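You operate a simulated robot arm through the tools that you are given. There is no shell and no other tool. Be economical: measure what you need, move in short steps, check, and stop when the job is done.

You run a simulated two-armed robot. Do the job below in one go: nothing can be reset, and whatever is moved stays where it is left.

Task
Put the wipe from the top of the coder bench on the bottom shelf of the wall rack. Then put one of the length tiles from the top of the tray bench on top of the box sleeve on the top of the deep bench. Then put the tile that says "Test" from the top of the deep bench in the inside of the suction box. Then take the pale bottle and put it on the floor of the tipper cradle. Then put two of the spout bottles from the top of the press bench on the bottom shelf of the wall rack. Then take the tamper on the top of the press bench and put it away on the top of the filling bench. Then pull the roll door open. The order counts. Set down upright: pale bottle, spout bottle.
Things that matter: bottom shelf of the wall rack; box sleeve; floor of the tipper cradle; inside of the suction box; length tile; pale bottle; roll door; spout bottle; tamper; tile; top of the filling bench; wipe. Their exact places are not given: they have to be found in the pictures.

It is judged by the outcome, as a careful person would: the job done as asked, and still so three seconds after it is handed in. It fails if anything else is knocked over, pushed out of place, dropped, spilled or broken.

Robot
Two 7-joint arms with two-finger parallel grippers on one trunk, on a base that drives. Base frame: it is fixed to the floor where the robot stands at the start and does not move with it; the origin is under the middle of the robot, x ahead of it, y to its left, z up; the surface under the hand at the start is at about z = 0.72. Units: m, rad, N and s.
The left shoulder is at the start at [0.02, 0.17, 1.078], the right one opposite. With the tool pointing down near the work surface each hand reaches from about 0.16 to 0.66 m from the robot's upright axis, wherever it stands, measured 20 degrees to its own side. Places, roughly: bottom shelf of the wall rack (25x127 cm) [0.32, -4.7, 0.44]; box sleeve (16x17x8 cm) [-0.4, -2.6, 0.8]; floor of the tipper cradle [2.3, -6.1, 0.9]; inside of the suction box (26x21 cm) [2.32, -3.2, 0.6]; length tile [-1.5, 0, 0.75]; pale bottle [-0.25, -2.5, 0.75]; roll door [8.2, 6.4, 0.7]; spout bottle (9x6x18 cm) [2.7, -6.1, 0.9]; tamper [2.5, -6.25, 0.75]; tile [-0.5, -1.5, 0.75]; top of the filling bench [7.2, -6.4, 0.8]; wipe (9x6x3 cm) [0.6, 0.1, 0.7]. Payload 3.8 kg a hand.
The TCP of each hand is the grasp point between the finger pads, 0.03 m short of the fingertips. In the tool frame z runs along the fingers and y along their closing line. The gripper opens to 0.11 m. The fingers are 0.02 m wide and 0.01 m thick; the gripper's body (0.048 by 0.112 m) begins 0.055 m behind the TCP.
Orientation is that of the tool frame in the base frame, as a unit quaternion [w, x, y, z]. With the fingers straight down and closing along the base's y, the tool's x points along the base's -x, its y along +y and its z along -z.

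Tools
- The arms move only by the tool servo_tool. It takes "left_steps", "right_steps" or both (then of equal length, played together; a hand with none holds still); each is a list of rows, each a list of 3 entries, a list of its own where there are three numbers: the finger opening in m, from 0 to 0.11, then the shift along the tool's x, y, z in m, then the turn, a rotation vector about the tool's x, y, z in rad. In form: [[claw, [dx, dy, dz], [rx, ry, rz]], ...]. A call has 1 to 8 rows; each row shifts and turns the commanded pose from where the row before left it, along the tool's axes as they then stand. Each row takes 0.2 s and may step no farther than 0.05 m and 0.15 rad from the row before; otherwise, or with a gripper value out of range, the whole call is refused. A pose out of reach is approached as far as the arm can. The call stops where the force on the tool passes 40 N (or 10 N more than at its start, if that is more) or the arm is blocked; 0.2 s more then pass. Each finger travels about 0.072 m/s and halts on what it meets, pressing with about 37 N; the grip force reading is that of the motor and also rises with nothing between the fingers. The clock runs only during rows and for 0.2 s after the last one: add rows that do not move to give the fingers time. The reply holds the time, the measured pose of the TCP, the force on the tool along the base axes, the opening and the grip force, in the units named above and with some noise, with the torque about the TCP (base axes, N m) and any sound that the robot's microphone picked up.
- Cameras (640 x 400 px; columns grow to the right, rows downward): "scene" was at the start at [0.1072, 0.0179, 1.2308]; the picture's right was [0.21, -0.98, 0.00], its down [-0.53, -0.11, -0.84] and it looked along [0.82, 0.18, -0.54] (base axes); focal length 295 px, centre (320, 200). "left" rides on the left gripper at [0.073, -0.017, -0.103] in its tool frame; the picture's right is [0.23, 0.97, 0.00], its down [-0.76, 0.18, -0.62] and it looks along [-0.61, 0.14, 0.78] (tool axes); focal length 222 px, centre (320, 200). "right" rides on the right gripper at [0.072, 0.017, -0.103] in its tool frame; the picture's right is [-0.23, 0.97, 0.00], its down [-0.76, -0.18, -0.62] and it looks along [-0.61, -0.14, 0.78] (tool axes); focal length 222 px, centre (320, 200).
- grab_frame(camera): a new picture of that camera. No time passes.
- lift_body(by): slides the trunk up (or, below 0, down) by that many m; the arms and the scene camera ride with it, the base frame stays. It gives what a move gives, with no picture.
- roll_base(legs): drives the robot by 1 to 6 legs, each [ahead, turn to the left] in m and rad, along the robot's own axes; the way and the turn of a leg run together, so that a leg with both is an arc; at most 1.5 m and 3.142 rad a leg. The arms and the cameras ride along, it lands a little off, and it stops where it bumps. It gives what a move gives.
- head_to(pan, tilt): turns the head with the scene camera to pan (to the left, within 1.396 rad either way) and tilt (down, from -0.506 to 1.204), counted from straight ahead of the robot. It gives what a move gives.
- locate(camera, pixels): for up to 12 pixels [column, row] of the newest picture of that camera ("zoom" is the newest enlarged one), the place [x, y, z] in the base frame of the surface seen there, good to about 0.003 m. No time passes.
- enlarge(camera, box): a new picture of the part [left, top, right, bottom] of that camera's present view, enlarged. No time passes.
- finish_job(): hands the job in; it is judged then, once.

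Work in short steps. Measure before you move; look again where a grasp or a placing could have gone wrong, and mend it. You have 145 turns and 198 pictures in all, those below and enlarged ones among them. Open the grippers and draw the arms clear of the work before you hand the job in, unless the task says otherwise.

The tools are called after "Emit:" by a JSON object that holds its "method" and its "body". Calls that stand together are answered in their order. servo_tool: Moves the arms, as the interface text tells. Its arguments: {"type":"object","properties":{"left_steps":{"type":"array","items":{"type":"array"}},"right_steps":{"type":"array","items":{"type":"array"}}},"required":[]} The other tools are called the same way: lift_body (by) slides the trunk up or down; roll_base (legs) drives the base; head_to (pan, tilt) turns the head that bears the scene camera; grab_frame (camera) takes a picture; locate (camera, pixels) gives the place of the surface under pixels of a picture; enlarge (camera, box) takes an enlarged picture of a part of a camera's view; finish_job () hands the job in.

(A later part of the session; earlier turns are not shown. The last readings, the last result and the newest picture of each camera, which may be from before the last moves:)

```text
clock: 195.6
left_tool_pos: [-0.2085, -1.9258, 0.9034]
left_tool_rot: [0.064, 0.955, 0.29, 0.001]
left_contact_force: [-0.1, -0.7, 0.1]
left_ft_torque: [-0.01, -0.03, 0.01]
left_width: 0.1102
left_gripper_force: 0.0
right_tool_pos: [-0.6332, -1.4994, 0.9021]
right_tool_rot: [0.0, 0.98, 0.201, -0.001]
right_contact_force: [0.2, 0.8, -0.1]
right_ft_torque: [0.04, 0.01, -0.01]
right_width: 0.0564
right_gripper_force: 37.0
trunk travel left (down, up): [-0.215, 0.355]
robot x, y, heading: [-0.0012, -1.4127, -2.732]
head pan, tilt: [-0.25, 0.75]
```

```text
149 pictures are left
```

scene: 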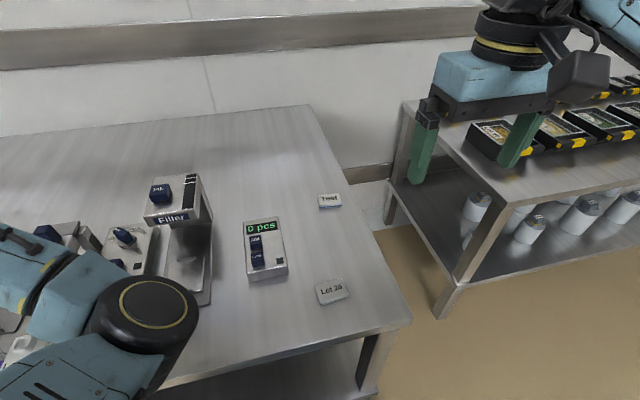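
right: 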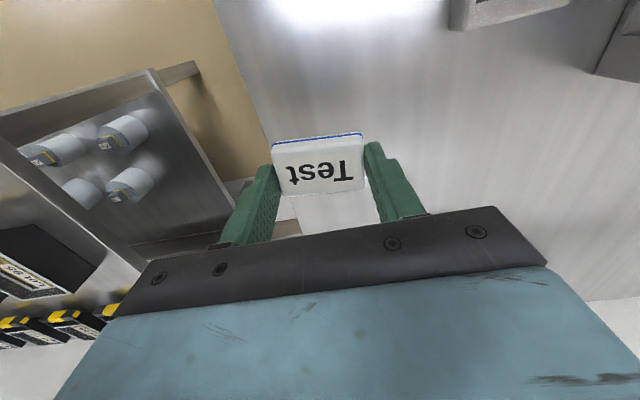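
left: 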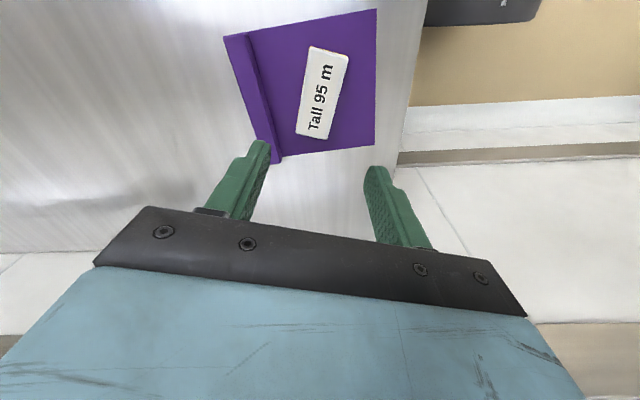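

"Test" is held. I retract the right hand, back off, and drive down the corridor toward the suction-box bench.

Emit:
{"method": "servo_tool", "body": {"right_steps": [[0.03, [0, 0, -0.045], [0, 0, 0]], [0.03, [0, 0, -0.045], [0, 0, 0]], [0.03, [0.045, 0, 0], [0, 0, 0]], [0.03, [0.045, 0, 0], [0, 0, 0]], [0.03, [0.045, 0, 0], [0, 0, 0]], [0.03, [0.045, 0, 0], [0, 0, 0]], [0.03, [0.045, 0, 0], [0, 0, 0]]]}}

Emit:
{"method": "roll_base", "body": {"legs": [[-0.28, 0], [0, 1.556], [1.1, 0], [1.1, 0], [1.0, 0], [0, 1.571]]}}

Emit:
{"method": "head_to", "body": {"pan": 0.3, "tilt": 0.5}}

Emit:
{"method": "grab_frame", "body": {"camera": "scene"}}

```text
clock: 197.2
left_tool_pos: [-0.2074, -1.9258, 0.9036]
left_tool_rot: [0.062, 0.955, 0.29, 0.0]
left_contact_force: [0.3, -0.4, 0.1]
left_ft_torque: [0.01, 0.01, -0.02]
left_width: 0.1101
left_gripper_force: 0.0
right_tool_pos: [-0.4245, -1.4075, 0.988]
right_tool_rot: [0.001, 0.98, 0.201, -0.001]
right_contact_force: [-0.6, 0.6, 0.1]
right_ft_torque: [0.01, 0.02, 0.01]
right_width: 0.056
right_gripper_force: 37.3
trunk travel left (down, up): [-0.215, 0.355]
robot x, y, heading: [-0.0028, -1.4153, -2.737]
head pan, tilt: [-0.25, 0.75]
```

```text
clock: 222.2
left_tool_pos: [1.7355, -3.7387, 0.9043]
left_tool_rot: [-0.001, -0.295, 0.953, 0.063]
left_contact_force: [0.1, -0.2, 0.6]
left_ft_torque: [-0.03, 0.01, 0.04]
left_width: 0.11
left_gripper_force: 0.1
right_tool_pos: [1.9568, -4.254, 0.9884]
right_tool_rot: [0.0, -0.206, 0.979, 0.001]
right_contact_force: [-0.9, -0.3, -0.9]
right_ft_torque: [0.0, -0.02, -0.01]
right_width: 0.0546
right_gripper_force: 37.3
trunk travel left (down, up): [-0.215, 0.355]
robot x, y, heading: [1.534, -4.2463, 0.415]
head pan, tilt: [-0.25, 0.75]
```

```text
clock: 223.1
left_tool_pos: [1.7352, -3.7379, 0.9031]
left_tool_rot: [-0.001, -0.294, 0.954, 0.063]
left_contact_force: [-0.5, -0.9, 0.4]
left_ft_torque: [0.0, 0.0, 0.0]
left_width: 0.11
left_gripper_force: 0.0
right_tool_pos: [1.956, -4.2547, 0.9879]
right_tool_rot: [0.0, -0.206, 0.979, 0.0]
right_contact_force: [0.9, 0.0, -0.4]
right_ft_torque: [-0.01, 0.0, 0.03]
right_width: 0.0547
right_gripper_force: 37.5
trunk travel left (down, up): [-0.215, 0.355]
robot x, y, heading: [1.5341, -4.2521, 0.407]
head pan, tilt: [0.3, 0.499]
```

```text
148 pictures are left
```

scene: 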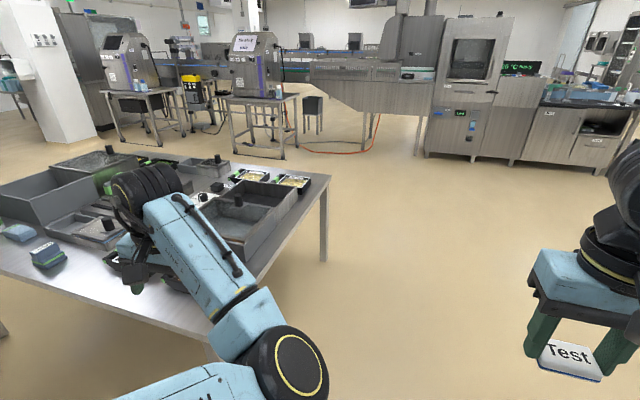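

Several open bins are on this bench. I enlarge and locate them to identify the suction box.

Emit:
{"method": "enlarge", "body": {"camera": "scene", "box": [0, 130, 352, 350]}}

Emit:
{"method": "locate", "body": {"camera": "scene", "pixels": [[240, 225], [243, 182], [298, 195], [245, 245], [50, 195], [90, 225], [328, 175], [200, 330], [255, 178], [295, 182], [235, 200], [110, 160]]}}

```text
1.82 times, centred on (176, 240) of scene
```

zoom: 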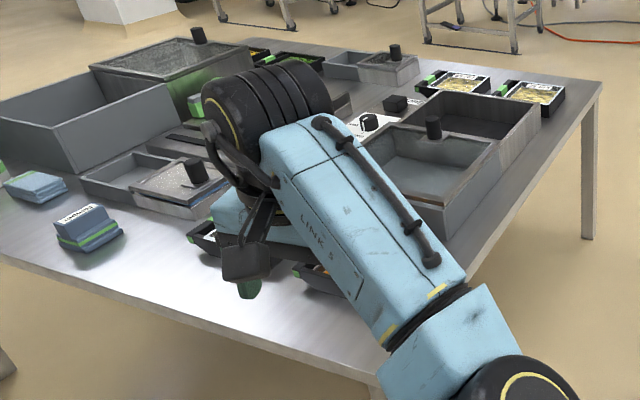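

```text
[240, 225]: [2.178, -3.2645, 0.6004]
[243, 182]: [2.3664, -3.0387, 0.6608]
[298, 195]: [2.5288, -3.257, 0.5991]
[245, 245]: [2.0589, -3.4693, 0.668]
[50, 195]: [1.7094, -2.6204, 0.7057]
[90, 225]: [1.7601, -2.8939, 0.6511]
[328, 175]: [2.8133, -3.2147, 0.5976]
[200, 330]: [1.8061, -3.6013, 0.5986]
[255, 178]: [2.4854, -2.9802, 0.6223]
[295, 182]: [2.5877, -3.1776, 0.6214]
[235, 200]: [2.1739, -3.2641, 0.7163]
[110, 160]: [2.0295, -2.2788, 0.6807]
```

I drive ahead about 0.98 m along the bench's end and turn left to face it for a clear view.

Emit:
{"method": "roll_base", "body": {"legs": [[0.98, -0.01], [0, 1.565]]}}

Emit:
{"method": "head_to", "body": {"pan": -0.1, "tilt": 0.7}}

Emit:
{"method": "grab_frame", "body": {"camera": "scene"}}

Emit:
{"method": "grab_frame", "body": {"camera": "right"}}

```text
clock: 232.1
left_tool_pos: [1.9239, -3.6657, 0.9037]
left_tool_rot: [0.045, 0.883, -0.465, -0.043]
left_contact_force: [-0.4, -0.3, 0.0]
left_ft_torque: [-0.02, 0.02, -0.03]
left_width: 0.1102
left_gripper_force: 0.1
right_tool_pos: [2.4383, -3.4399, 0.9882]
right_tool_rot: [0.0, 0.838, -0.546, 0.0]
right_contact_force: [-0.2, 0.9, -0.5]
right_ft_torque: [-0.01, 0.03, 0.0]
right_width: 0.0548
right_gripper_force: 37.1
trunk travel left (down, up): [-0.215, 0.355]
robot x, y, heading: [2.4328, -3.8664, 1.988]
head pan, tilt: [0.3, 0.499]
```

```text
clock: 233.0
left_tool_pos: [1.9238, -3.6665, 0.9041]
left_tool_rot: [0.045, 0.884, -0.464, -0.042]
left_contact_force: [-0.5, 0.1, 0.2]
left_ft_torque: [0.02, 0.04, -0.01]
left_width: 0.11
left_gripper_force: 0.1
right_tool_pos: [2.4393, -3.4413, 0.9894]
right_tool_rot: [0.0, 0.839, -0.544, 0.001]
right_contact_force: [0.3, -1.0, 0.3]
right_ft_torque: [0.01, 0.01, 0.01]
right_width: 0.0549
right_gripper_force: 36.9
trunk travel left (down, up): [-0.215, 0.355]
robot x, y, heading: [2.4383, -3.8632, 1.988]
head pan, tilt: [-0.099, 0.7]
```

```text
146 pictures are left
```

scene: 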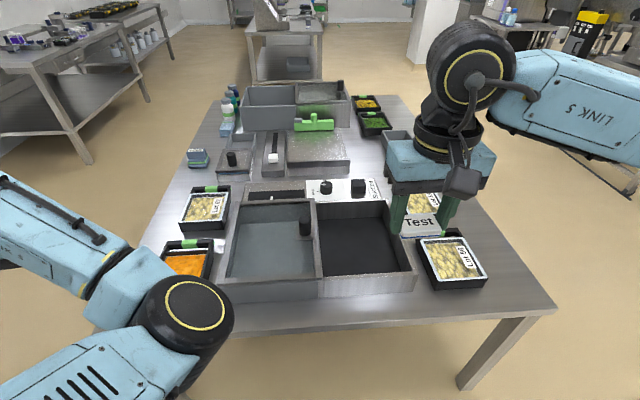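

```text
145 pictures are left
```

right: 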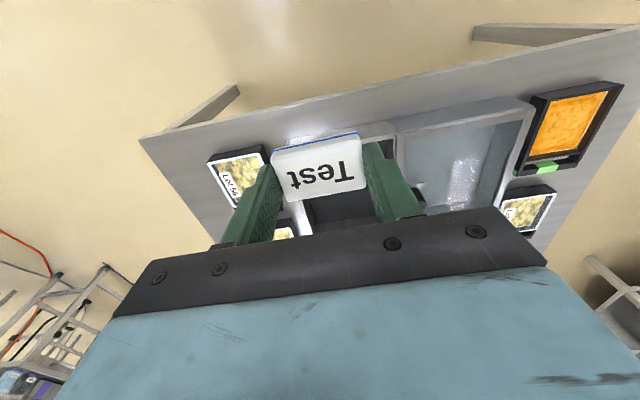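

I enlarge the front double box and its labels.

Emit:
{"method": "enlarge", "body": {"camera": "scene", "box": [210, 165, 434, 305]}}

Emit:
{"method": "enlarge", "body": {"camera": "scene", "box": [180, 70, 404, 210]}}

Emit:
{"method": "locate", "body": {"camera": "scene", "pixels": [[270, 245], [355, 245], [240, 270], [305, 270], [306, 215], [313, 250], [400, 275], [325, 275], [385, 210], [232, 205], [318, 205], [290, 110]]}}

```text
2.86 times, centred on (322, 235) of scene
```

zoom: 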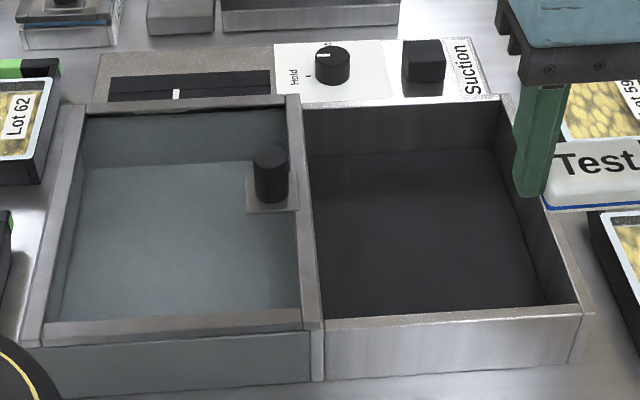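

```text
2.86 times, centred on (292, 140) of scene
```

zoom: 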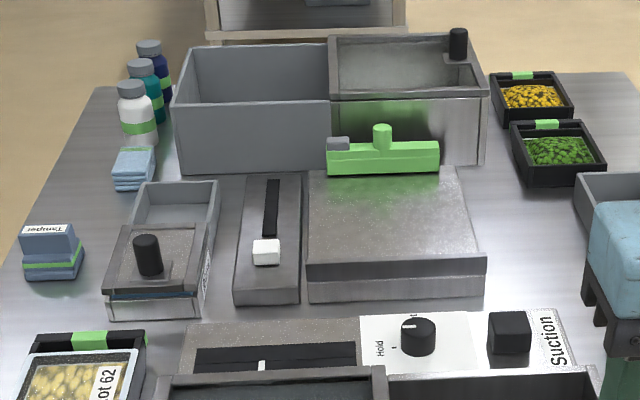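

```text
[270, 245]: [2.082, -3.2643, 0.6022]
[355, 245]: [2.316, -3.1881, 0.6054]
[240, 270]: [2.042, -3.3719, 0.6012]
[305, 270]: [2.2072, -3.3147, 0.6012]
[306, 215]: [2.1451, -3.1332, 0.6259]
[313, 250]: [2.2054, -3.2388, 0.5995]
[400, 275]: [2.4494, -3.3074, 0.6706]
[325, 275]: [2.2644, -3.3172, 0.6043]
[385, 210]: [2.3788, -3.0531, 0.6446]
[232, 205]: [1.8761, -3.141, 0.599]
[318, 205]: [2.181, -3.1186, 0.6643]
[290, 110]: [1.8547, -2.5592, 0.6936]
```

The right-hand dark compartment at (2.32,-3.19), floor 0.604, rim 0.67, labelled "Suction", is the suction box. I drive 0.15 m closer and move the right hand above it.

Emit:
{"method": "roll_base", "body": {"legs": [[0.15, 0]]}}

Emit:
{"method": "servo_tool", "body": {"right_steps": [[0.03, [-0.042, 0, 0], [0, 0, 0]], [0.03, [-0.042, 0, 0], [0, 0, 0]], [0.03, [-0.04, 0, 0], [0, 0, 0]], [0.03, [0, 0, 0.045], [0, 0, 0]], [0.03, [0, 0, 0.045], [0, 0, 0]], [0.03, [0, 0, 0.045], [0, 0, 0]], [0.03, [0, 0, 0.045], [0, 0, 0]]]}}

Emit:
{"method": "grab_frame", "body": {"camera": "scene"}}

Emit:
{"method": "grab_frame", "body": {"camera": "right"}}

```text
clock: 234.3
left_tool_pos: [1.863, -3.5291, 0.9038]
left_tool_rot: [0.045, 0.884, -0.463, -0.043]
left_contact_force: [-0.6, 1.1, 0.6]
left_ft_torque: [0.02, -0.01, -0.02]
left_width: 0.1097
left_gripper_force: 0.1
right_tool_pos: [2.3783, -3.3049, 0.9878]
right_tool_rot: [0.0, 0.839, -0.545, 0.001]
right_contact_force: [0.1, 0.2, -0.7]
right_ft_torque: [-0.02, -0.04, 0.01]
right_width: 0.0547
right_gripper_force: 37.1
trunk travel left (down, up): [-0.215, 0.355]
robot x, y, heading: [2.3758, -3.7248, 1.987]
head pan, tilt: [-0.099, 0.7]
```

```text
clock: 235.9
left_tool_pos: [1.863, -3.5293, 0.9046]
left_tool_rot: [0.046, 0.884, -0.463, -0.042]
left_contact_force: [0.2, 0.1, 0.6]
left_ft_torque: [-0.01, 0.01, 0.02]
left_width: 0.11
left_gripper_force: 0.1
right_tool_pos: [2.3272, -3.191, 0.8077]
right_tool_rot: [0.0, 0.839, -0.545, 0.0]
right_contact_force: [-0.1, -0.1, 0.6]
right_ft_torque: [-0.04, 0.04, 0.02]
right_width: 0.0546
right_gripper_force: 37.0
trunk travel left (down, up): [-0.215, 0.355]
robot x, y, heading: [2.3749, -3.7266, 1.99]
head pan, tilt: [-0.099, 0.7]
```

```text
142 pictures are left
```

scene: 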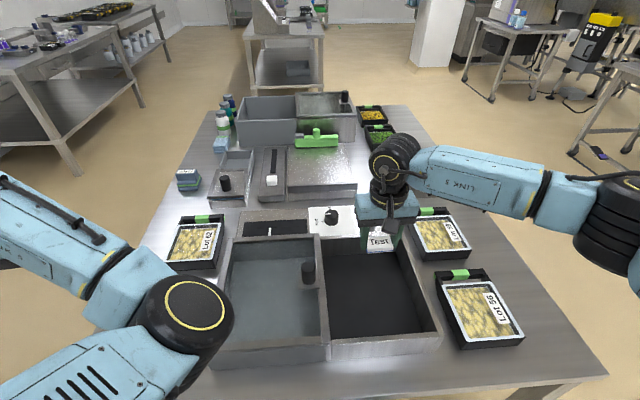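

```text
141 pictures are left
```

right: 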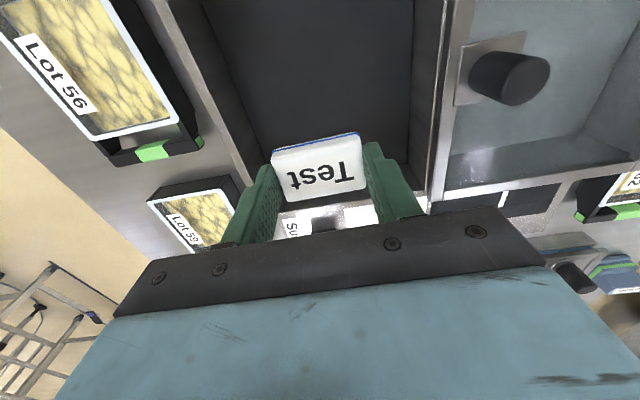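

I verify the compartment's extents before lowering.

Emit:
{"method": "locate", "body": {"camera": "scene", "pixels": [[335, 328], [420, 325], [325, 265], [395, 270], [370, 300], [435, 325], [402, 245]]}}

Emit:
{"method": "locate", "body": {"camera": "right", "pixels": [[260, 120], [402, 120], [330, 60], [200, 10], [445, 20], [430, 180], [250, 175]]}}

```text
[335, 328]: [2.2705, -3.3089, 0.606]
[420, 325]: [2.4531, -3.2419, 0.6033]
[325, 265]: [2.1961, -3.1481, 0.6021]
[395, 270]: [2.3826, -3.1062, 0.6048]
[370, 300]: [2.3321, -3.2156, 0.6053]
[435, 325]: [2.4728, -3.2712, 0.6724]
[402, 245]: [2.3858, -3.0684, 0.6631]
```

```text
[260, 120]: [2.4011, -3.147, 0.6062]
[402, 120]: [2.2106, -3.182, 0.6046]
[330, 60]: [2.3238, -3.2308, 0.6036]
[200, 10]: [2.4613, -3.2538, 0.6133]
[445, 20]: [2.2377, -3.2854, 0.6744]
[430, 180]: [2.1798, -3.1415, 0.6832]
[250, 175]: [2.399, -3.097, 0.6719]
```

TCP is centred over the compartment. I lower to just above the floor, release, and rise.

Emit:
{"method": "servo_tool", "body": {"right_steps": [[0.03, [0.005, 0, 0.045], [0, 0, 0]], [0.03, [0, 0, 0.045], [0, 0, 0]], [0.03, [0, 0, 0.045], [0, 0, 0]], [0.03, [0, 0, 0.028], [0, 0, 0]], [0.08, [0, 0, 0], [0, 0, 0]], [0.08, [0, 0, 0], [0, 0, 0]], [0.08, [0, 0, -0.04], [0, 0, 0]], [0.08, [0, 0, -0.045], [0, 0, 0]]]}}

Emit:
{"method": "servo_tool", "body": {"right_steps": [[0.08, [0, 0, -0.045], [0, 0, 0]], [0.08, [0, 0, -0.045], [0, 0, 0]], [0.08, [0, 0, -0.045], [0, 0, 0]], [0.11, [0, 0, -0.045], [0, 0, 0]], [0.11, [0.045, 0, -0.02], [0, 0, 0]], [0.11, [0.045, 0, 0], [0, 0, 0]], [0.11, [0.045, 0, 0], [0, 0, 0]]]}}

Emit:
{"method": "grab_frame", "body": {"camera": "scene"}}

```text
clock: 237.8
left_tool_pos: [1.8629, -3.5295, 0.9039]
left_tool_rot: [0.045, 0.884, -0.464, -0.043]
left_contact_force: [-0.6, 0.2, -0.2]
left_ft_torque: [-0.01, 0.01, -0.01]
left_width: 0.1102
left_gripper_force: 0.0
right_tool_pos: [2.3296, -3.1961, 0.73]
right_tool_rot: [0.0, 0.839, -0.545, 0.0]
right_contact_force: [0.2, -0.1, -0.4]
right_ft_torque: [-0.03, -0.01, 0.0]
right_width: 0.0802
right_gripper_force: 0.0
trunk travel left (down, up): [-0.215, 0.355]
robot x, y, heading: [2.3787, -3.7249, 1.996]
head pan, tilt: [-0.099, 0.7]
```

```text
clock: 239.3
left_tool_pos: [1.8632, -3.5288, 0.9053]
left_tool_rot: [0.046, 0.884, -0.464, -0.044]
left_contact_force: [-0.6, -0.7, -0.5]
left_ft_torque: [0.01, -0.02, -0.01]
left_width: 0.1101
left_gripper_force: 0.0
right_tool_pos: [2.3869, -3.3197, 0.9284]
right_tool_rot: [0.0, 0.839, -0.545, 0.0]
right_contact_force: [-0.1, -0.5, 0.2]
right_ft_torque: [-0.03, 0.0, -0.03]
right_width: 0.1102
right_gripper_force: 0.0
trunk travel left (down, up): [-0.215, 0.355]
robot x, y, heading: [2.3748, -3.7295, 1.99]
head pan, tilt: [-0.099, 0.7]
```

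```text
140 pictures are left
```

scene: 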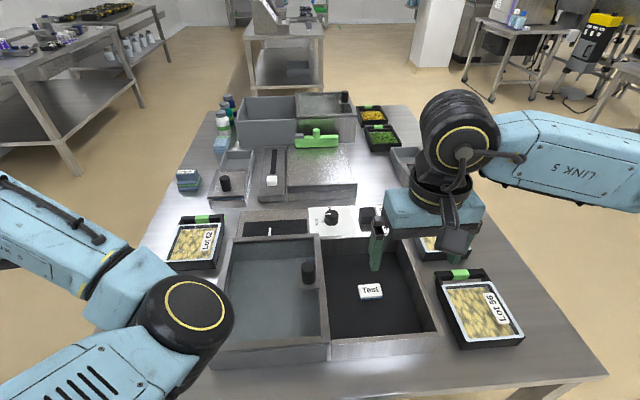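

"Test" lies in the suction box. Now to the pale bottle: back off and drive to face the deep bench near its end.

Emit:
{"method": "roll_base", "body": {"legs": [[-0.35, 0], [0, 1.547], [1.05, 0], [0, -1.571], [1.12, 0], [1.12, 0]]}}

Emit:
{"method": "roll_base", "body": {"legs": [[0, 1.571]]}}

Emit:
{"method": "head_to", "body": {"pan": -0.1, "tilt": 0.6}}

Emit:
{"method": "grab_frame", "body": {"camera": "scene"}}

```text
clock: 264.9
left_tool_pos: [0.1505, -2.17, 0.9031]
left_tool_rot: [0.046, 0.883, -0.465, -0.043]
left_contact_force: [0.4, 0.7, -0.1]
left_ft_torque: [-0.02, 0.01, 0.01]
left_width: 0.1098
left_gripper_force: 0.0
right_tool_pos: [0.6735, -1.9619, 0.929]
right_tool_rot: [0.0, 0.838, -0.545, 0.001]
right_contact_force: [-0.2, -0.1, 0.9]
right_ft_torque: [-0.04, 0.0, -0.01]
right_width: 0.11
right_gripper_force: 0.1
trunk travel left (down, up): [-0.215, 0.355]
robot x, y, heading: [0.662, -2.3716, 1.984]
head pan, tilt: [-0.099, 0.7]
```

```text
clock: 269.0
left_tool_pos: [0.455, -2.8803, 0.9035]
left_tool_rot: [0.062, 0.956, 0.288, 0.002]
left_contact_force: [0.7, 0.4, -0.3]
left_ft_torque: [-0.02, -0.01, 0.0]
left_width: 0.11
left_gripper_force: 0.0
right_tool_pos: [0.2546, -2.3533, 0.9283]
right_tool_rot: [0.0, 0.98, 0.2, -0.001]
right_contact_force: [0.0, 0.2, -0.2]
right_ft_torque: [0.03, 0.0, -0.01]
right_width: 0.1101
right_gripper_force: 0.1
trunk travel left (down, up): [-0.215, 0.355]
robot x, y, heading: [0.6617, -2.3715, -2.744]
head pan, tilt: [-0.099, 0.7]
```

```text
clock: 269.7
left_tool_pos: [0.4555, -2.8802, 0.9033]
left_tool_rot: [0.062, 0.956, 0.288, 0.001]
left_contact_force: [-0.2, -0.6, -0.3]
left_ft_torque: [0.02, -0.03, 0.01]
left_width: 0.1099
left_gripper_force: 0.0
right_tool_pos: [0.2537, -2.3529, 0.9297]
right_tool_rot: [0.0, 0.98, 0.199, 0.0]
right_contact_force: [-0.9, 0.7, -1.2]
right_ft_torque: [-0.05, -0.02, -0.01]
right_width: 0.1101
right_gripper_force: 0.1
trunk travel left (down, up): [-0.215, 0.355]
robot x, y, heading: [0.6649, -2.3704, -2.742]
head pan, tilt: [-0.099, 0.6]
```

```text
139 pictures are left
```

scene: 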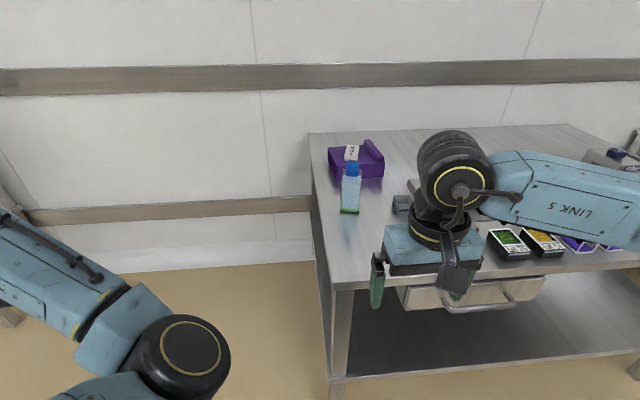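

Emit:
{"method": "enlarge", "body": {"camera": "scene", "box": [310, 125, 422, 225]}}

Emit:
{"method": "locate", "body": {"camera": "zoom", "pixels": [[235, 230], [235, 320], [285, 320], [190, 310], [235, 345], [240, 270]]}}

Emit:
{"method": "locate", "body": {"camera": "scene", "pixels": [[352, 166], [352, 174], [346, 182], [359, 182], [351, 182], [345, 205], [357, 207], [350, 212], [402, 205]]}}

```text
4.00 times, centred on (366, 175) of scene
```

zoom: 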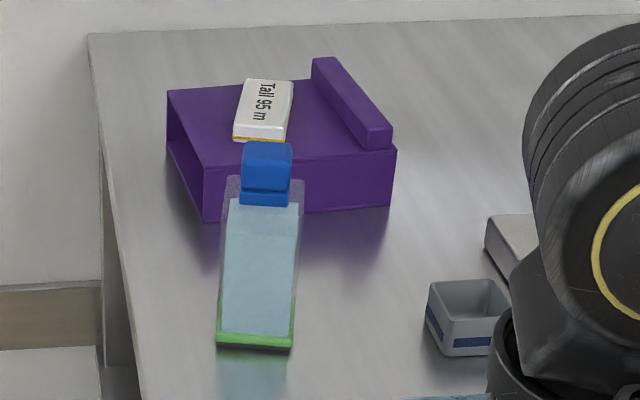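

```text
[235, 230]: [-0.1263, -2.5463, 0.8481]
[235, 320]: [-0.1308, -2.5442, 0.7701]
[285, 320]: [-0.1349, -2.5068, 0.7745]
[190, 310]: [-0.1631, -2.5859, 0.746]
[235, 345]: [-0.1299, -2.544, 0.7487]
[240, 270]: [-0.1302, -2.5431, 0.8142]
```

```text
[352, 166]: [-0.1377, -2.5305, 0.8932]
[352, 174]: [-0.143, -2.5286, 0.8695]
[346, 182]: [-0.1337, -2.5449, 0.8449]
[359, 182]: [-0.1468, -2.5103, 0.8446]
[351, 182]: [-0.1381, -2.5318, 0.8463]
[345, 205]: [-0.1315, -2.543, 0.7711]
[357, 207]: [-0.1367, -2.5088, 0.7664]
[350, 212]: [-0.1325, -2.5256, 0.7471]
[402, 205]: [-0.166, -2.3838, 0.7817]
```

The bottle's cap top is about 0.905. I raise the right hand, drive 0.24 m closer, and look from the right camera.

Emit:
{"method": "servo_tool", "body": {"right_steps": [[0.11, [0, 0, -0.045], [0, 0, 0]], [0.11, [0, 0, -0.045], [0, 0, 0]], [0.11, [0, 0, -0.02], [0, 0, 0]]]}}

Emit:
{"method": "roll_base", "body": {"legs": [[0.24, 0]]}}

Emit:
{"method": "servo_tool", "body": {"right_steps": [[0.11, [-0.045, 0, 0], [0, 0, 0]], [0.11, [-0.045, 0, 0], [0, 0, 0]], [0.11, [-0.04, 0.003, 0], [0, 0, 0]]]}}

Emit:
{"method": "head_to", "body": {"pan": -0.2, "tilt": 0.7}}

Emit:
{"method": "grab_frame", "body": {"camera": "scene"}}

Emit:
{"method": "grab_frame", "body": {"camera": "right"}}

```text
clock: 270.5
left_tool_pos: [0.4543, -2.8809, 0.9035]
left_tool_rot: [0.062, 0.955, 0.289, 0.001]
left_contact_force: [-0.7, 0.4, -0.4]
left_ft_torque: [0.01, 0.01, -0.02]
left_width: 0.11
left_gripper_force: 0.1
right_tool_pos: [0.254, -2.3519, 1.0392]
right_tool_rot: [0.0, 0.98, 0.199, 0.0]
right_contact_force: [0.2, -0.7, -0.2]
right_ft_torque: [0.02, 0.0, -0.03]
right_width: 0.1103
right_gripper_force: 0.0
trunk travel left (down, up): [-0.215, 0.355]
robot x, y, heading: [0.6648, -2.3704, -2.737]
head pan, tilt: [-0.099, 0.6]
```

```text
clock: 272.3
left_tool_pos: [0.2377, -2.9727, 0.9027]
left_tool_rot: [0.063, 0.955, 0.289, 0.002]
left_contact_force: [-0.3, -0.2, -0.7]
left_ft_torque: [0.03, -0.01, -0.01]
left_width: 0.1102
left_gripper_force: 0.0
right_tool_pos: [0.0372, -2.4459, 1.0398]
right_tool_rot: [-0.001, 0.98, 0.2, 0.0]
right_contact_force: [0.2, 0.2, -0.6]
right_ft_torque: [0.03, 0.01, 0.01]
right_width: 0.1099
right_gripper_force: 0.1
trunk travel left (down, up): [-0.215, 0.355]
robot x, y, heading: [0.4441, -2.4619, -2.743]
head pan, tilt: [-0.099, 0.6]
```

```text
clock: 273.1
left_tool_pos: [0.2391, -2.9725, 0.9032]
left_tool_rot: [0.062, 0.955, 0.289, 0.002]
left_contact_force: [0.1, 1.0, -1.1]
left_ft_torque: [0.03, -0.02, -0.04]
left_width: 0.1098
left_gripper_force: 0.1
right_tool_pos: [-0.0802, -2.501, 1.0377]
right_tool_rot: [0.0, 0.98, 0.201, 0.0]
right_contact_force: [0.4, 1.1, 0.9]
right_ft_torque: [0.01, -0.04, 0.01]
right_width: 0.1097
right_gripper_force: 0.2
trunk travel left (down, up): [-0.215, 0.355]
robot x, y, heading: [0.4501, -2.4676, -2.739]
head pan, tilt: [-0.099, 0.6]
```

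```text
clock: 273.7
left_tool_pos: [0.2393, -2.9731, 0.9032]
left_tool_rot: [0.062, 0.955, 0.289, 0.001]
left_contact_force: [0.7, 0.1, 0.2]
left_ft_torque: [0.0, -0.04, 0.0]
left_width: 0.1101
left_gripper_force: 0.1
right_tool_pos: [-0.0801, -2.4989, 1.0386]
right_tool_rot: [0.0, 0.98, 0.2, -0.001]
right_contact_force: [-0.5, 0.8, -0.2]
right_ft_torque: [0.02, -0.01, -0.04]
right_width: 0.1099
right_gripper_force: 0.0
trunk travel left (down, up): [-0.215, 0.355]
robot x, y, heading: [0.4457, -2.4641, -2.744]
head pan, tilt: [-0.201, 0.7]
```

```text
137 pictures are left
```

scene: 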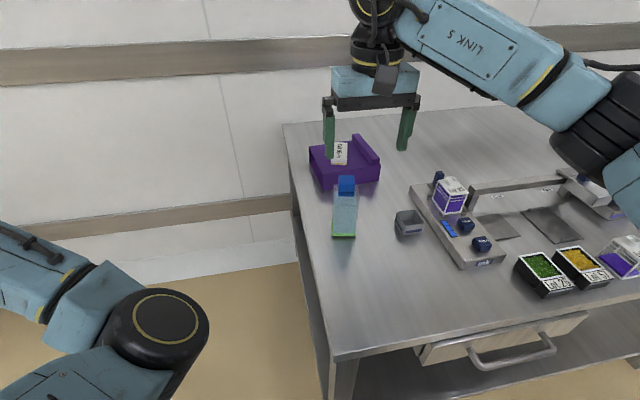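

```text
136 pictures are left
```

right: 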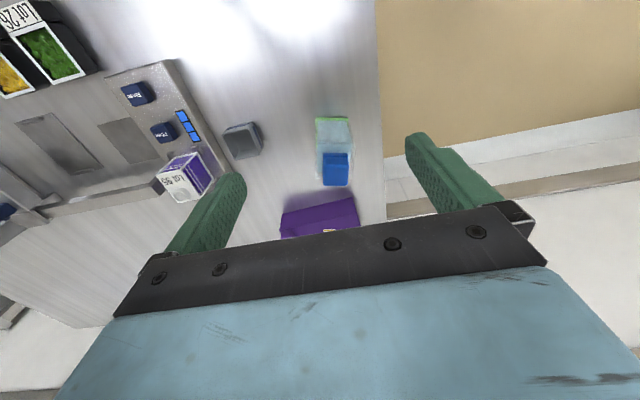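

Emit:
{"method": "enlarge", "body": {"camera": "right", "box": [280, 90, 400, 210]}}

Emit:
{"method": "locate", "body": {"camera": "right", "pixels": [[336, 175], [336, 185], [326, 170], [345, 170], [336, 158], [322, 135], [347, 135], [333, 120], [318, 118], [347, 118]]}}

```text
3.33 times, centred on (340, 150) of right
```

zoom: 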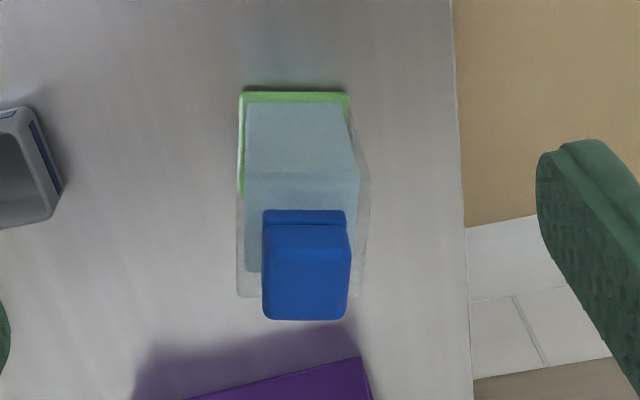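

```text
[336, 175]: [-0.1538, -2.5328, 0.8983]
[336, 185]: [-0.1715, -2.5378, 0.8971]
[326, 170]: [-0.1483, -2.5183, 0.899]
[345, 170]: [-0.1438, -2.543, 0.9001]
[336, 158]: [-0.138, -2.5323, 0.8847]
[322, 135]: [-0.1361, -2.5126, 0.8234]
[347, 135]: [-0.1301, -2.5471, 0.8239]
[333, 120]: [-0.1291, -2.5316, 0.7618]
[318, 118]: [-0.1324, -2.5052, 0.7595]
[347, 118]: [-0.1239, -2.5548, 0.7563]
```

Cap top 0.899, centre (-0.157,-2.534), face angle needs a 13° yaw. I move over, yaw, and lower around the bottle, leaving 1-2 cm to check.

Emit:
{"method": "servo_tool", "body": {"right_steps": [[0.1, [-0.042, 0.001, 0], [0, 0, 0]], [0.1, [-0.042, 0.001, 0], [0, 0, 0]], [0.1, [0, 0, 0], [0, 0, 0.115]], [0.1, [0, 0, 0], [0, 0, 0.115]], [0.1, [0, 0, 0.045], [0, 0, 0]], [0.1, [0, 0, 0.045], [0, 0, 0]], [0.1, [0, 0, 0.045], [0, 0, 0]]]}}

Emit:
{"method": "grab_frame", "body": {"camera": "right"}}

Emit:
{"method": "enlarge", "body": {"camera": "scene", "box": [260, 60, 460, 260]}}

```text
clock: 275.3
left_tool_pos: [0.2382, -2.9726, 0.9036]
left_tool_rot: [0.062, 0.955, 0.289, 0.001]
left_contact_force: [0.2, 0.0, 0.9]
left_ft_torque: [0.01, -0.06, 0.0]
left_width: 0.1101
left_gripper_force: 0.1
right_tool_pos: [-0.1566, -2.5361, 0.9034]
right_tool_rot: [0.0, 0.996, 0.087, 0.0]
right_contact_force: [0.5, 0.1, -0.1]
right_ft_torque: [0.0, -0.01, 0.01]
right_width: 0.1002
right_gripper_force: 0.1
trunk travel left (down, up): [-0.215, 0.355]
robot x, y, heading: [0.4469, -2.4643, -2.738]
head pan, tilt: [-0.201, 0.7]
```

```text
134 pictures are left
```

right: 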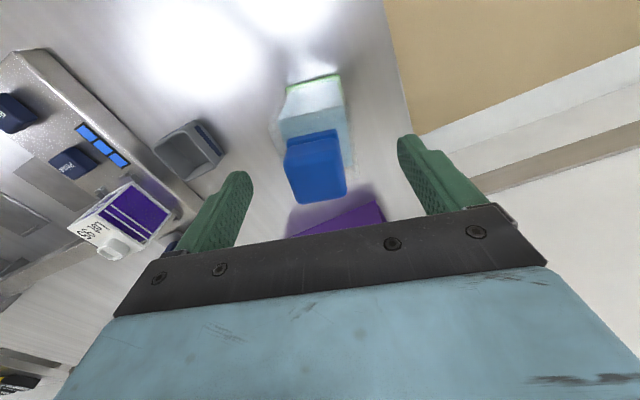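

```text
2.00 times, centred on (360, 160) of scene
```

zoom: 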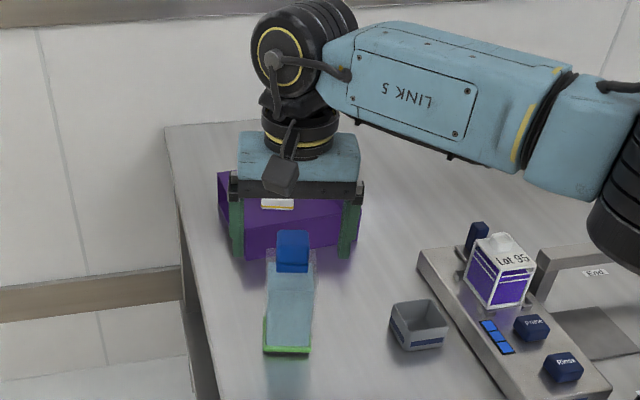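

Cap sits centred between the fingers. I lower 5 cm, grip, and lift.

Emit:
{"method": "servo_tool", "body": {"right_steps": [[0.1, [0, 0, 0.03], [0, 0, 0]], [0.1, [0, 0, 0.02], [0, 0, 0]], [0.03, [0, 0, 0], [0, 0, 0]], [0.03, [0, 0, 0], [0, 0, 0]], [0.03, [0, 0, 0], [0, 0, 0]], [0.03, [0, 0, 0], [0, 0, 0]]]}}

Emit:
{"method": "enlarge", "body": {"camera": "scene", "box": [260, 60, 460, 260]}}

```text
clock: 276.7
left_tool_pos: [0.2377, -2.9727, 0.9042]
left_tool_rot: [0.063, 0.955, 0.29, 0.002]
left_contact_force: [0.2, 0.0, 0.0]
left_ft_torque: [0.02, 0.01, 0.0]
left_width: 0.1103
left_gripper_force: 0.0
right_tool_pos: [-0.1576, -2.5354, 0.8548]
right_tool_rot: [0.0, 0.996, 0.087, 0.001]
right_contact_force: [-0.2, -0.4, 0.0]
right_ft_torque: [0.01, 0.11, -0.05]
right_width: 0.0556
right_gripper_force: 36.7
trunk travel left (down, up): [-0.215, 0.355]
robot x, y, heading: [0.447, -2.4651, -2.742]
head pan, tilt: [-0.201, 0.7]
```

```text
2.00 times, centred on (360, 160) of scene
```

zoom: 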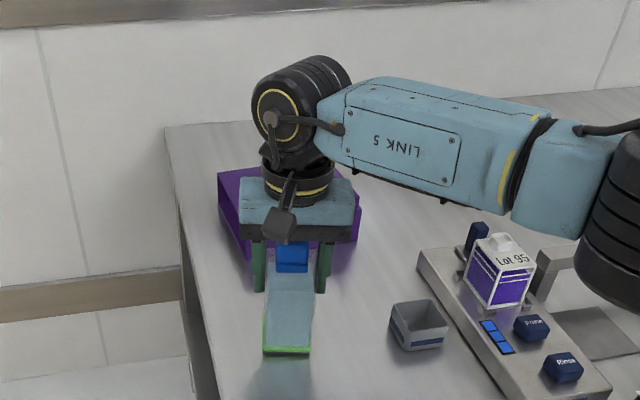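

Bottle gripped (0.0556). I lift it and draw back.

Emit:
{"method": "servo_tool", "body": {"right_steps": [[0.03, [0, 0, -0.04], [0, 0, 0]], [0.03, [0, 0, -0.045], [0, 0, 0]], [0.03, [0, 0, -0.045], [0, 0, 0]], [0.03, [0, 0, -0.04], [0, 0, 0]], [0.03, [0.043, -0.01, 0], [0, 0, 0]], [0.03, [0.043, -0.01, 0], [0, 0, 0]], [0.03, [0.043, -0.01, 0], [0, 0, 0]], [0.03, [0.043, -0.01, 0], [0, 0, 0]]]}}

Emit:
{"method": "roll_base", "body": {"legs": [[-0.26, 0], [0, 1.566], [1.2, 0], [1.2, 0]]}}

Emit:
{"method": "head_to", "body": {"pan": 0.1, "tilt": 0.35}}

Emit:
{"method": "grab_frame", "body": {"camera": "scene"}}

```text
clock: 278.5
left_tool_pos: [0.2391, -2.9712, 0.9043]
left_tool_rot: [0.062, 0.955, 0.289, 0.002]
left_contact_force: [0.6, -0.4, 0.6]
left_ft_torque: [0.02, -0.02, 0.0]
left_width: 0.11
left_gripper_force: 0.0
right_tool_pos: [0.007, -2.4638, 1.0237]
right_tool_rot: [0.001, 0.996, 0.086, -0.001]
right_contact_force: [0.6, 1.2, -3.9]
right_ft_torque: [0.01, 0.02, -0.02]
right_width: 0.0556
right_gripper_force: 36.7
trunk travel left (down, up): [-0.215, 0.355]
robot x, y, heading: [0.445, -2.4616, -2.74]
head pan, tilt: [-0.201, 0.7]
```

```text
clock: 295.6
left_tool_pos: [2.1916, -4.7332, 0.904]
left_tool_rot: [0.043, 0.46, 0.886, 0.045]
left_contact_force: [-0.3, 0.6, -0.1]
left_ft_torque: [-0.01, 0.01, 0.02]
left_width: 0.11
left_gripper_force: 0.1
right_tool_pos: [1.6903, -4.9776, 1.0236]
right_tool_rot: [0.0, 0.634, 0.773, 0.0]
right_contact_force: [0.1, 0.2, -2.2]
right_ft_torque: [0.03, -0.02, 0.03]
right_width: 0.0558
right_gripper_force: 36.9
trunk travel left (down, up): [-0.215, 0.355]
robot x, y, heading: [1.6755, -4.5363, -1.142]
head pan, tilt: [-0.201, 0.7]
```

```text
clock: 296.4
left_tool_pos: [2.1926, -4.7331, 0.9031]
left_tool_rot: [0.043, 0.46, 0.886, 0.046]
left_contact_force: [-0.7, 0.1, 0.1]
left_ft_torque: [-0.01, -0.02, 0.01]
left_width: 0.1101
left_gripper_force: 0.1
right_tool_pos: [1.6898, -4.978, 1.0233]
right_tool_rot: [0.0, 0.634, 0.773, 0.0]
right_contact_force: [0.0, 0.9, -3.8]
right_ft_torque: [-0.01, -0.01, -0.01]
right_width: 0.0557
right_gripper_force: 37.2
trunk travel left (down, up): [-0.215, 0.355]
robot x, y, heading: [1.6764, -4.5409, -1.14]
head pan, tilt: [0.099, 0.351]
```

```text
131 pictures are left
```

scene: 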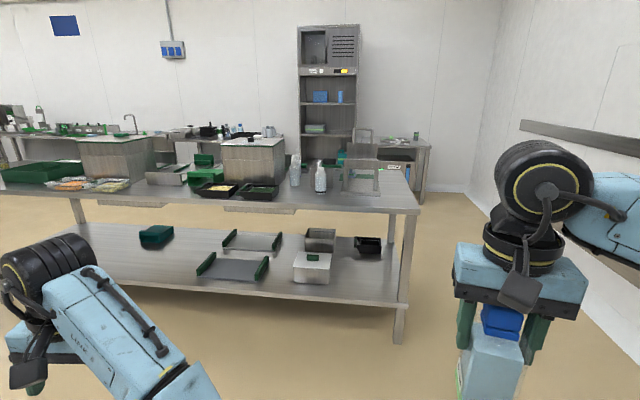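

I enlarge the press bench's right end to identify cradle, spout bottles and tamper, and locate them.

Emit:
{"method": "enlarge", "body": {"camera": "scene", "box": [140, 110, 440, 230]}}

Emit:
{"method": "locate", "body": {"camera": "scene", "pixels": [[295, 175], [320, 178], [360, 178], [360, 192], [365, 140], [345, 185], [255, 150], [418, 208], [255, 192], [160, 195], [205, 160], [160, 175]]}}

```text
2.13 times, centred on (290, 170) of scene
```

zoom: 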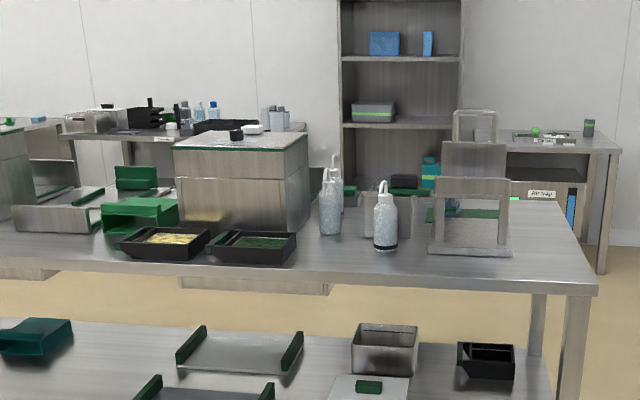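

```text
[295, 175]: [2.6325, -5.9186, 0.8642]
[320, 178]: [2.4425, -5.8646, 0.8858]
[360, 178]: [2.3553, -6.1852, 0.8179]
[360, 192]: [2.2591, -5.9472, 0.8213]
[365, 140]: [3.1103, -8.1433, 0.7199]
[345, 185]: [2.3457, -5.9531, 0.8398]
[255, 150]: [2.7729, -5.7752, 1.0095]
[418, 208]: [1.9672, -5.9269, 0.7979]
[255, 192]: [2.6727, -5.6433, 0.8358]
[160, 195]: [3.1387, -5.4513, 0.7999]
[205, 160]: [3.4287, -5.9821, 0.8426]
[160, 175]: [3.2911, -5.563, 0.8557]
```

The cradle is the framed fixture at about (2.3,-6.0) on the press bench (top 0.80). I raise the trunk and drive nearer for a good view.

Emit:
{"method": "lift_body", "body": {"by": 0.17}}

Emit:
{"method": "roll_base", "body": {"legs": [[0, 0.174], [0.73, 0], [0, -0.21]]}}

Emit:
{"method": "head_to", "body": {"pan": -0.05, "tilt": 0.6}}

Emit:
{"method": "grab_frame", "body": {"camera": "scene"}}

```text
clock: 298.3
left_tool_pos: [2.1905, -4.7323, 1.0728]
left_tool_rot: [0.042, 0.46, 0.886, 0.046]
left_contact_force: [-0.2, -0.3, 0.3]
left_ft_torque: [0.01, 0.01, 0.02]
left_width: 0.11
left_gripper_force: 0.1
right_tool_pos: [1.6895, -4.9779, 1.1939]
right_tool_rot: [0.0, 0.634, 0.773, 0.0]
right_contact_force: [0.1, -0.8, -3.8]
right_ft_torque: [-0.01, 0.05, 0.03]
right_width: 0.0557
right_gripper_force: 37.0
trunk travel left (down, up): [-0.385, 0.185]
robot x, y, heading: [1.6769, -4.5419, -1.145]
head pan, tilt: [0.099, 0.351]
```

```text
clock: 303.7
left_tool_pos: [2.5907, -5.3562, 1.0732]
left_tool_rot: [0.043, 0.479, 0.875, 0.045]
left_contact_force: [0.0, 0.5, 0.4]
left_ft_torque: [0.02, -0.02, -0.02]
left_width: 0.11
left_gripper_force: 0.1
right_tool_pos: [2.0784, -5.5796, 1.1943]
right_tool_rot: [0.001, 0.651, 0.759, 0.0]
right_contact_force: [-0.1, -0.1, -3.2]
right_ft_torque: [0.01, -0.03, 0.01]
right_width: 0.0558
right_gripper_force: 37.3
trunk travel left (down, up): [-0.385, 0.185]
robot x, y, heading: [2.0825, -5.1389, -1.189]
head pan, tilt: [0.099, 0.351]
```

```text
clock: 304.5
left_tool_pos: [2.5902, -5.3559, 1.0731]
left_tool_rot: [0.044, 0.479, 0.875, 0.045]
left_contact_force: [0.3, -0.2, -0.3]
left_ft_torque: [-0.01, 0.04, 0.0]
left_width: 0.1101
left_gripper_force: 0.1
right_tool_pos: [2.0783, -5.5781, 1.1944]
right_tool_rot: [0.0, 0.65, 0.76, 0.0]
right_contact_force: [0.4, -0.5, -2.5]
right_ft_torque: [-0.01, 0.03, -0.01]
right_width: 0.0557
right_gripper_force: 36.8
trunk travel left (down, up): [-0.385, 0.185]
robot x, y, heading: [2.0881, -5.1392, -1.185]
head pan, tilt: [-0.051, 0.6]
```

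```text
129 pictures are left
```

scene: 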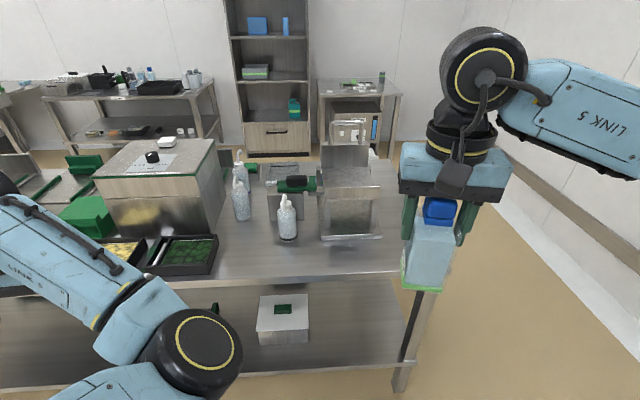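

Emit:
{"method": "enlarge", "body": {"camera": "scene", "box": [220, 110, 400, 250]}}

Emit:
{"method": "locate", "body": {"camera": "zoom", "pixels": [[455, 340], [380, 210], [560, 210], [365, 460], [440, 180], [470, 280], [250, 370], [75, 300], [90, 230], [290, 250], [450, 80], [150, 300]]}}

```text
2.86 times, centred on (310, 180) of scene
```

zoom: 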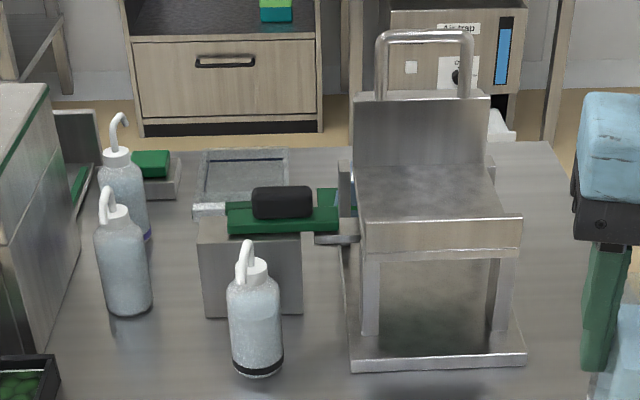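

```text
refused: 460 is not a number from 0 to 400
```

Emit:
{"method": "locate", "body": {"camera": "zoom", "pixels": [[430, 195], [375, 215], [490, 210], [370, 170], [480, 165], [440, 235], [255, 320], [125, 270], [125, 200], [280, 205], [425, 130], [240, 270]]}}

Emit:
{"method": "grab_frame", "body": {"camera": "right"}}

```text
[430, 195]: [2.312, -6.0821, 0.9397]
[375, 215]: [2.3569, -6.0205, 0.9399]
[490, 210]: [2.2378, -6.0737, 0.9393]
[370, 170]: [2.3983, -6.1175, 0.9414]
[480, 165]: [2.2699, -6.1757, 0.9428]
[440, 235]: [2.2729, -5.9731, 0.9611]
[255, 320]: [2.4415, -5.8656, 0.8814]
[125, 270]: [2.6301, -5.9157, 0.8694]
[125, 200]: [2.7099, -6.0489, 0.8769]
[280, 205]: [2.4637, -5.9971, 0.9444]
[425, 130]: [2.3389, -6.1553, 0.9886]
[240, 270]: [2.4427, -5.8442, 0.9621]
```

```text
127 pictures are left
```

right: 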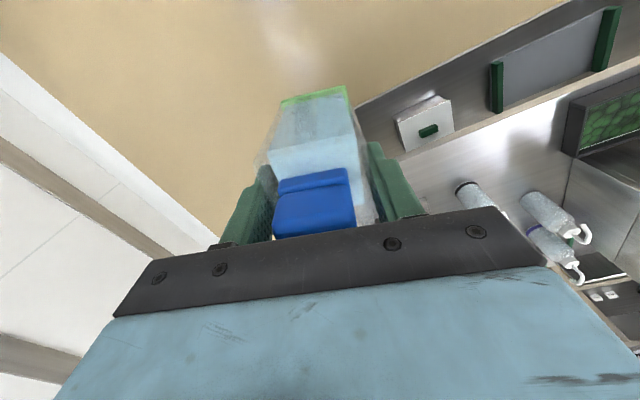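

Cradle floor is at z≈0.940, centre (2.315,-6.095). I raise the trunk 0.15 m so the left hand clears the box (top ≈1.05), then drive 0.36 m.

Emit:
{"method": "lift_body", "body": {"by": 0.15}}

Emit:
{"method": "roll_base", "body": {"legs": [[0.36, 0]]}}

Emit:
{"method": "head_to", "body": {"pan": -0.2, "tilt": 0.85}}

Emit:
{"method": "grab_frame", "body": {"camera": "scene"}}

```text
clock: 306.3
left_tool_pos: [2.5905, -5.3556, 1.2239]
left_tool_rot: [0.044, 0.48, 0.875, 0.044]
left_contact_force: [-1.4, -0.2, 0.0]
left_ft_torque: [0.01, -0.01, 0.01]
left_width: 0.1097
left_gripper_force: 0.1
right_tool_pos: [2.0789, -5.5784, 1.3436]
right_tool_rot: [0.0, 0.651, 0.759, 0.0]
right_contact_force: [0.0, 0.3, -4.0]
right_ft_torque: [-0.01, 0.0, 0.0]
right_width: 0.0558
right_gripper_force: 37.1
trunk travel left (down, up): [-0.535, 0.035]
robot x, y, heading: [2.0837, -5.1378, -1.188]
head pan, tilt: [-0.051, 0.6]
```

```text
clock: 308.6
left_tool_pos: [2.7251, -5.6922, 1.2239]
left_tool_rot: [0.044, 0.48, 0.875, 0.044]
left_contact_force: [0.4, -0.2, 0.0]
left_ft_torque: [-0.01, -0.01, -0.01]
left_width: 0.11
left_gripper_force: 0.0
right_tool_pos: [2.2111, -5.9147, 1.343]
right_tool_rot: [0.0, 0.652, 0.758, 0.001]
right_contact_force: [-0.4, 0.0, -3.3]
right_ft_torque: [0.02, 0.02, 0.03]
right_width: 0.0558
right_gripper_force: 37.0
trunk travel left (down, up): [-0.535, 0.035]
robot x, y, heading: [2.2236, -5.4713, -1.185]
head pan, tilt: [-0.051, 0.6]
```

```text
clock: 309.4
left_tool_pos: [2.7257, -5.6932, 1.2242]
left_tool_rot: [0.042, 0.481, 0.874, 0.044]
left_contact_force: [0.2, -1.2, -0.1]
left_ft_torque: [0.02, 0.01, 0.01]
left_width: 0.1101
left_gripper_force: 0.0
right_tool_pos: [2.2115, -5.9148, 1.3444]
right_tool_rot: [0.0, 0.652, 0.758, 0.0]
right_contact_force: [-0.6, -0.3, -3.6]
right_ft_torque: [0.0, -0.01, -0.02]
right_width: 0.0555
right_gripper_force: 36.9
trunk travel left (down, up): [-0.535, 0.035]
robot x, y, heading: [2.2173, -5.4762, -1.191]
head pan, tilt: [-0.201, 0.85]
```

```text
126 pictures are left
```

scene: 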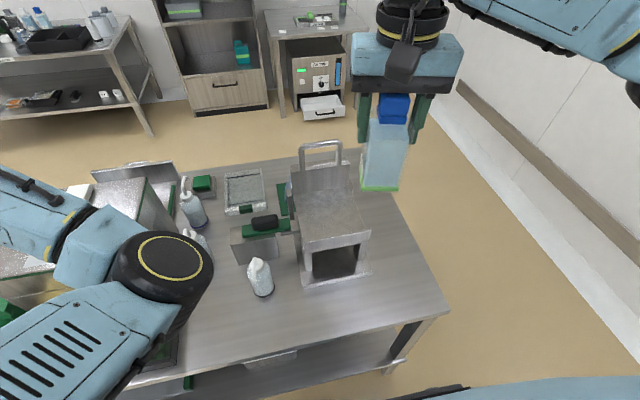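

Emit:
{"method": "enlarge", "body": {"camera": "scene", "box": [210, 130, 400, 300]}}

Emit:
{"method": "locate", "body": {"camera": "scene", "pixels": [[325, 210], [304, 228], [358, 220], [297, 200], [348, 190], [320, 180], [335, 235], [322, 145], [370, 200], [293, 210], [262, 226], [243, 240]]}}

```text
2.35 times, centred on (305, 215) of scene
```

zoom: 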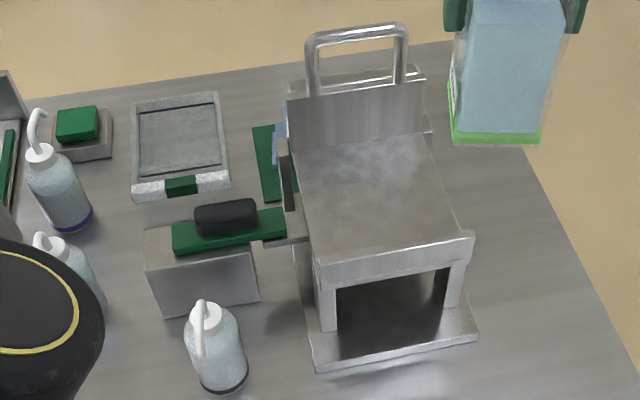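

```text
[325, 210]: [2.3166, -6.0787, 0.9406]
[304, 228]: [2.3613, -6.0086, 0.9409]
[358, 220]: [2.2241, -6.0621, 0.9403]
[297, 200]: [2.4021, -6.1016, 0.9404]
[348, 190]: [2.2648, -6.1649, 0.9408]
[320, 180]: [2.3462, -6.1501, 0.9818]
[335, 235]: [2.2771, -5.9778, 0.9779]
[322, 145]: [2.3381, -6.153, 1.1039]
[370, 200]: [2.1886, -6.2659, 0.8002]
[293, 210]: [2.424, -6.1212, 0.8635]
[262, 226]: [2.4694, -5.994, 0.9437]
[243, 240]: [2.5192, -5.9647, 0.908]
```

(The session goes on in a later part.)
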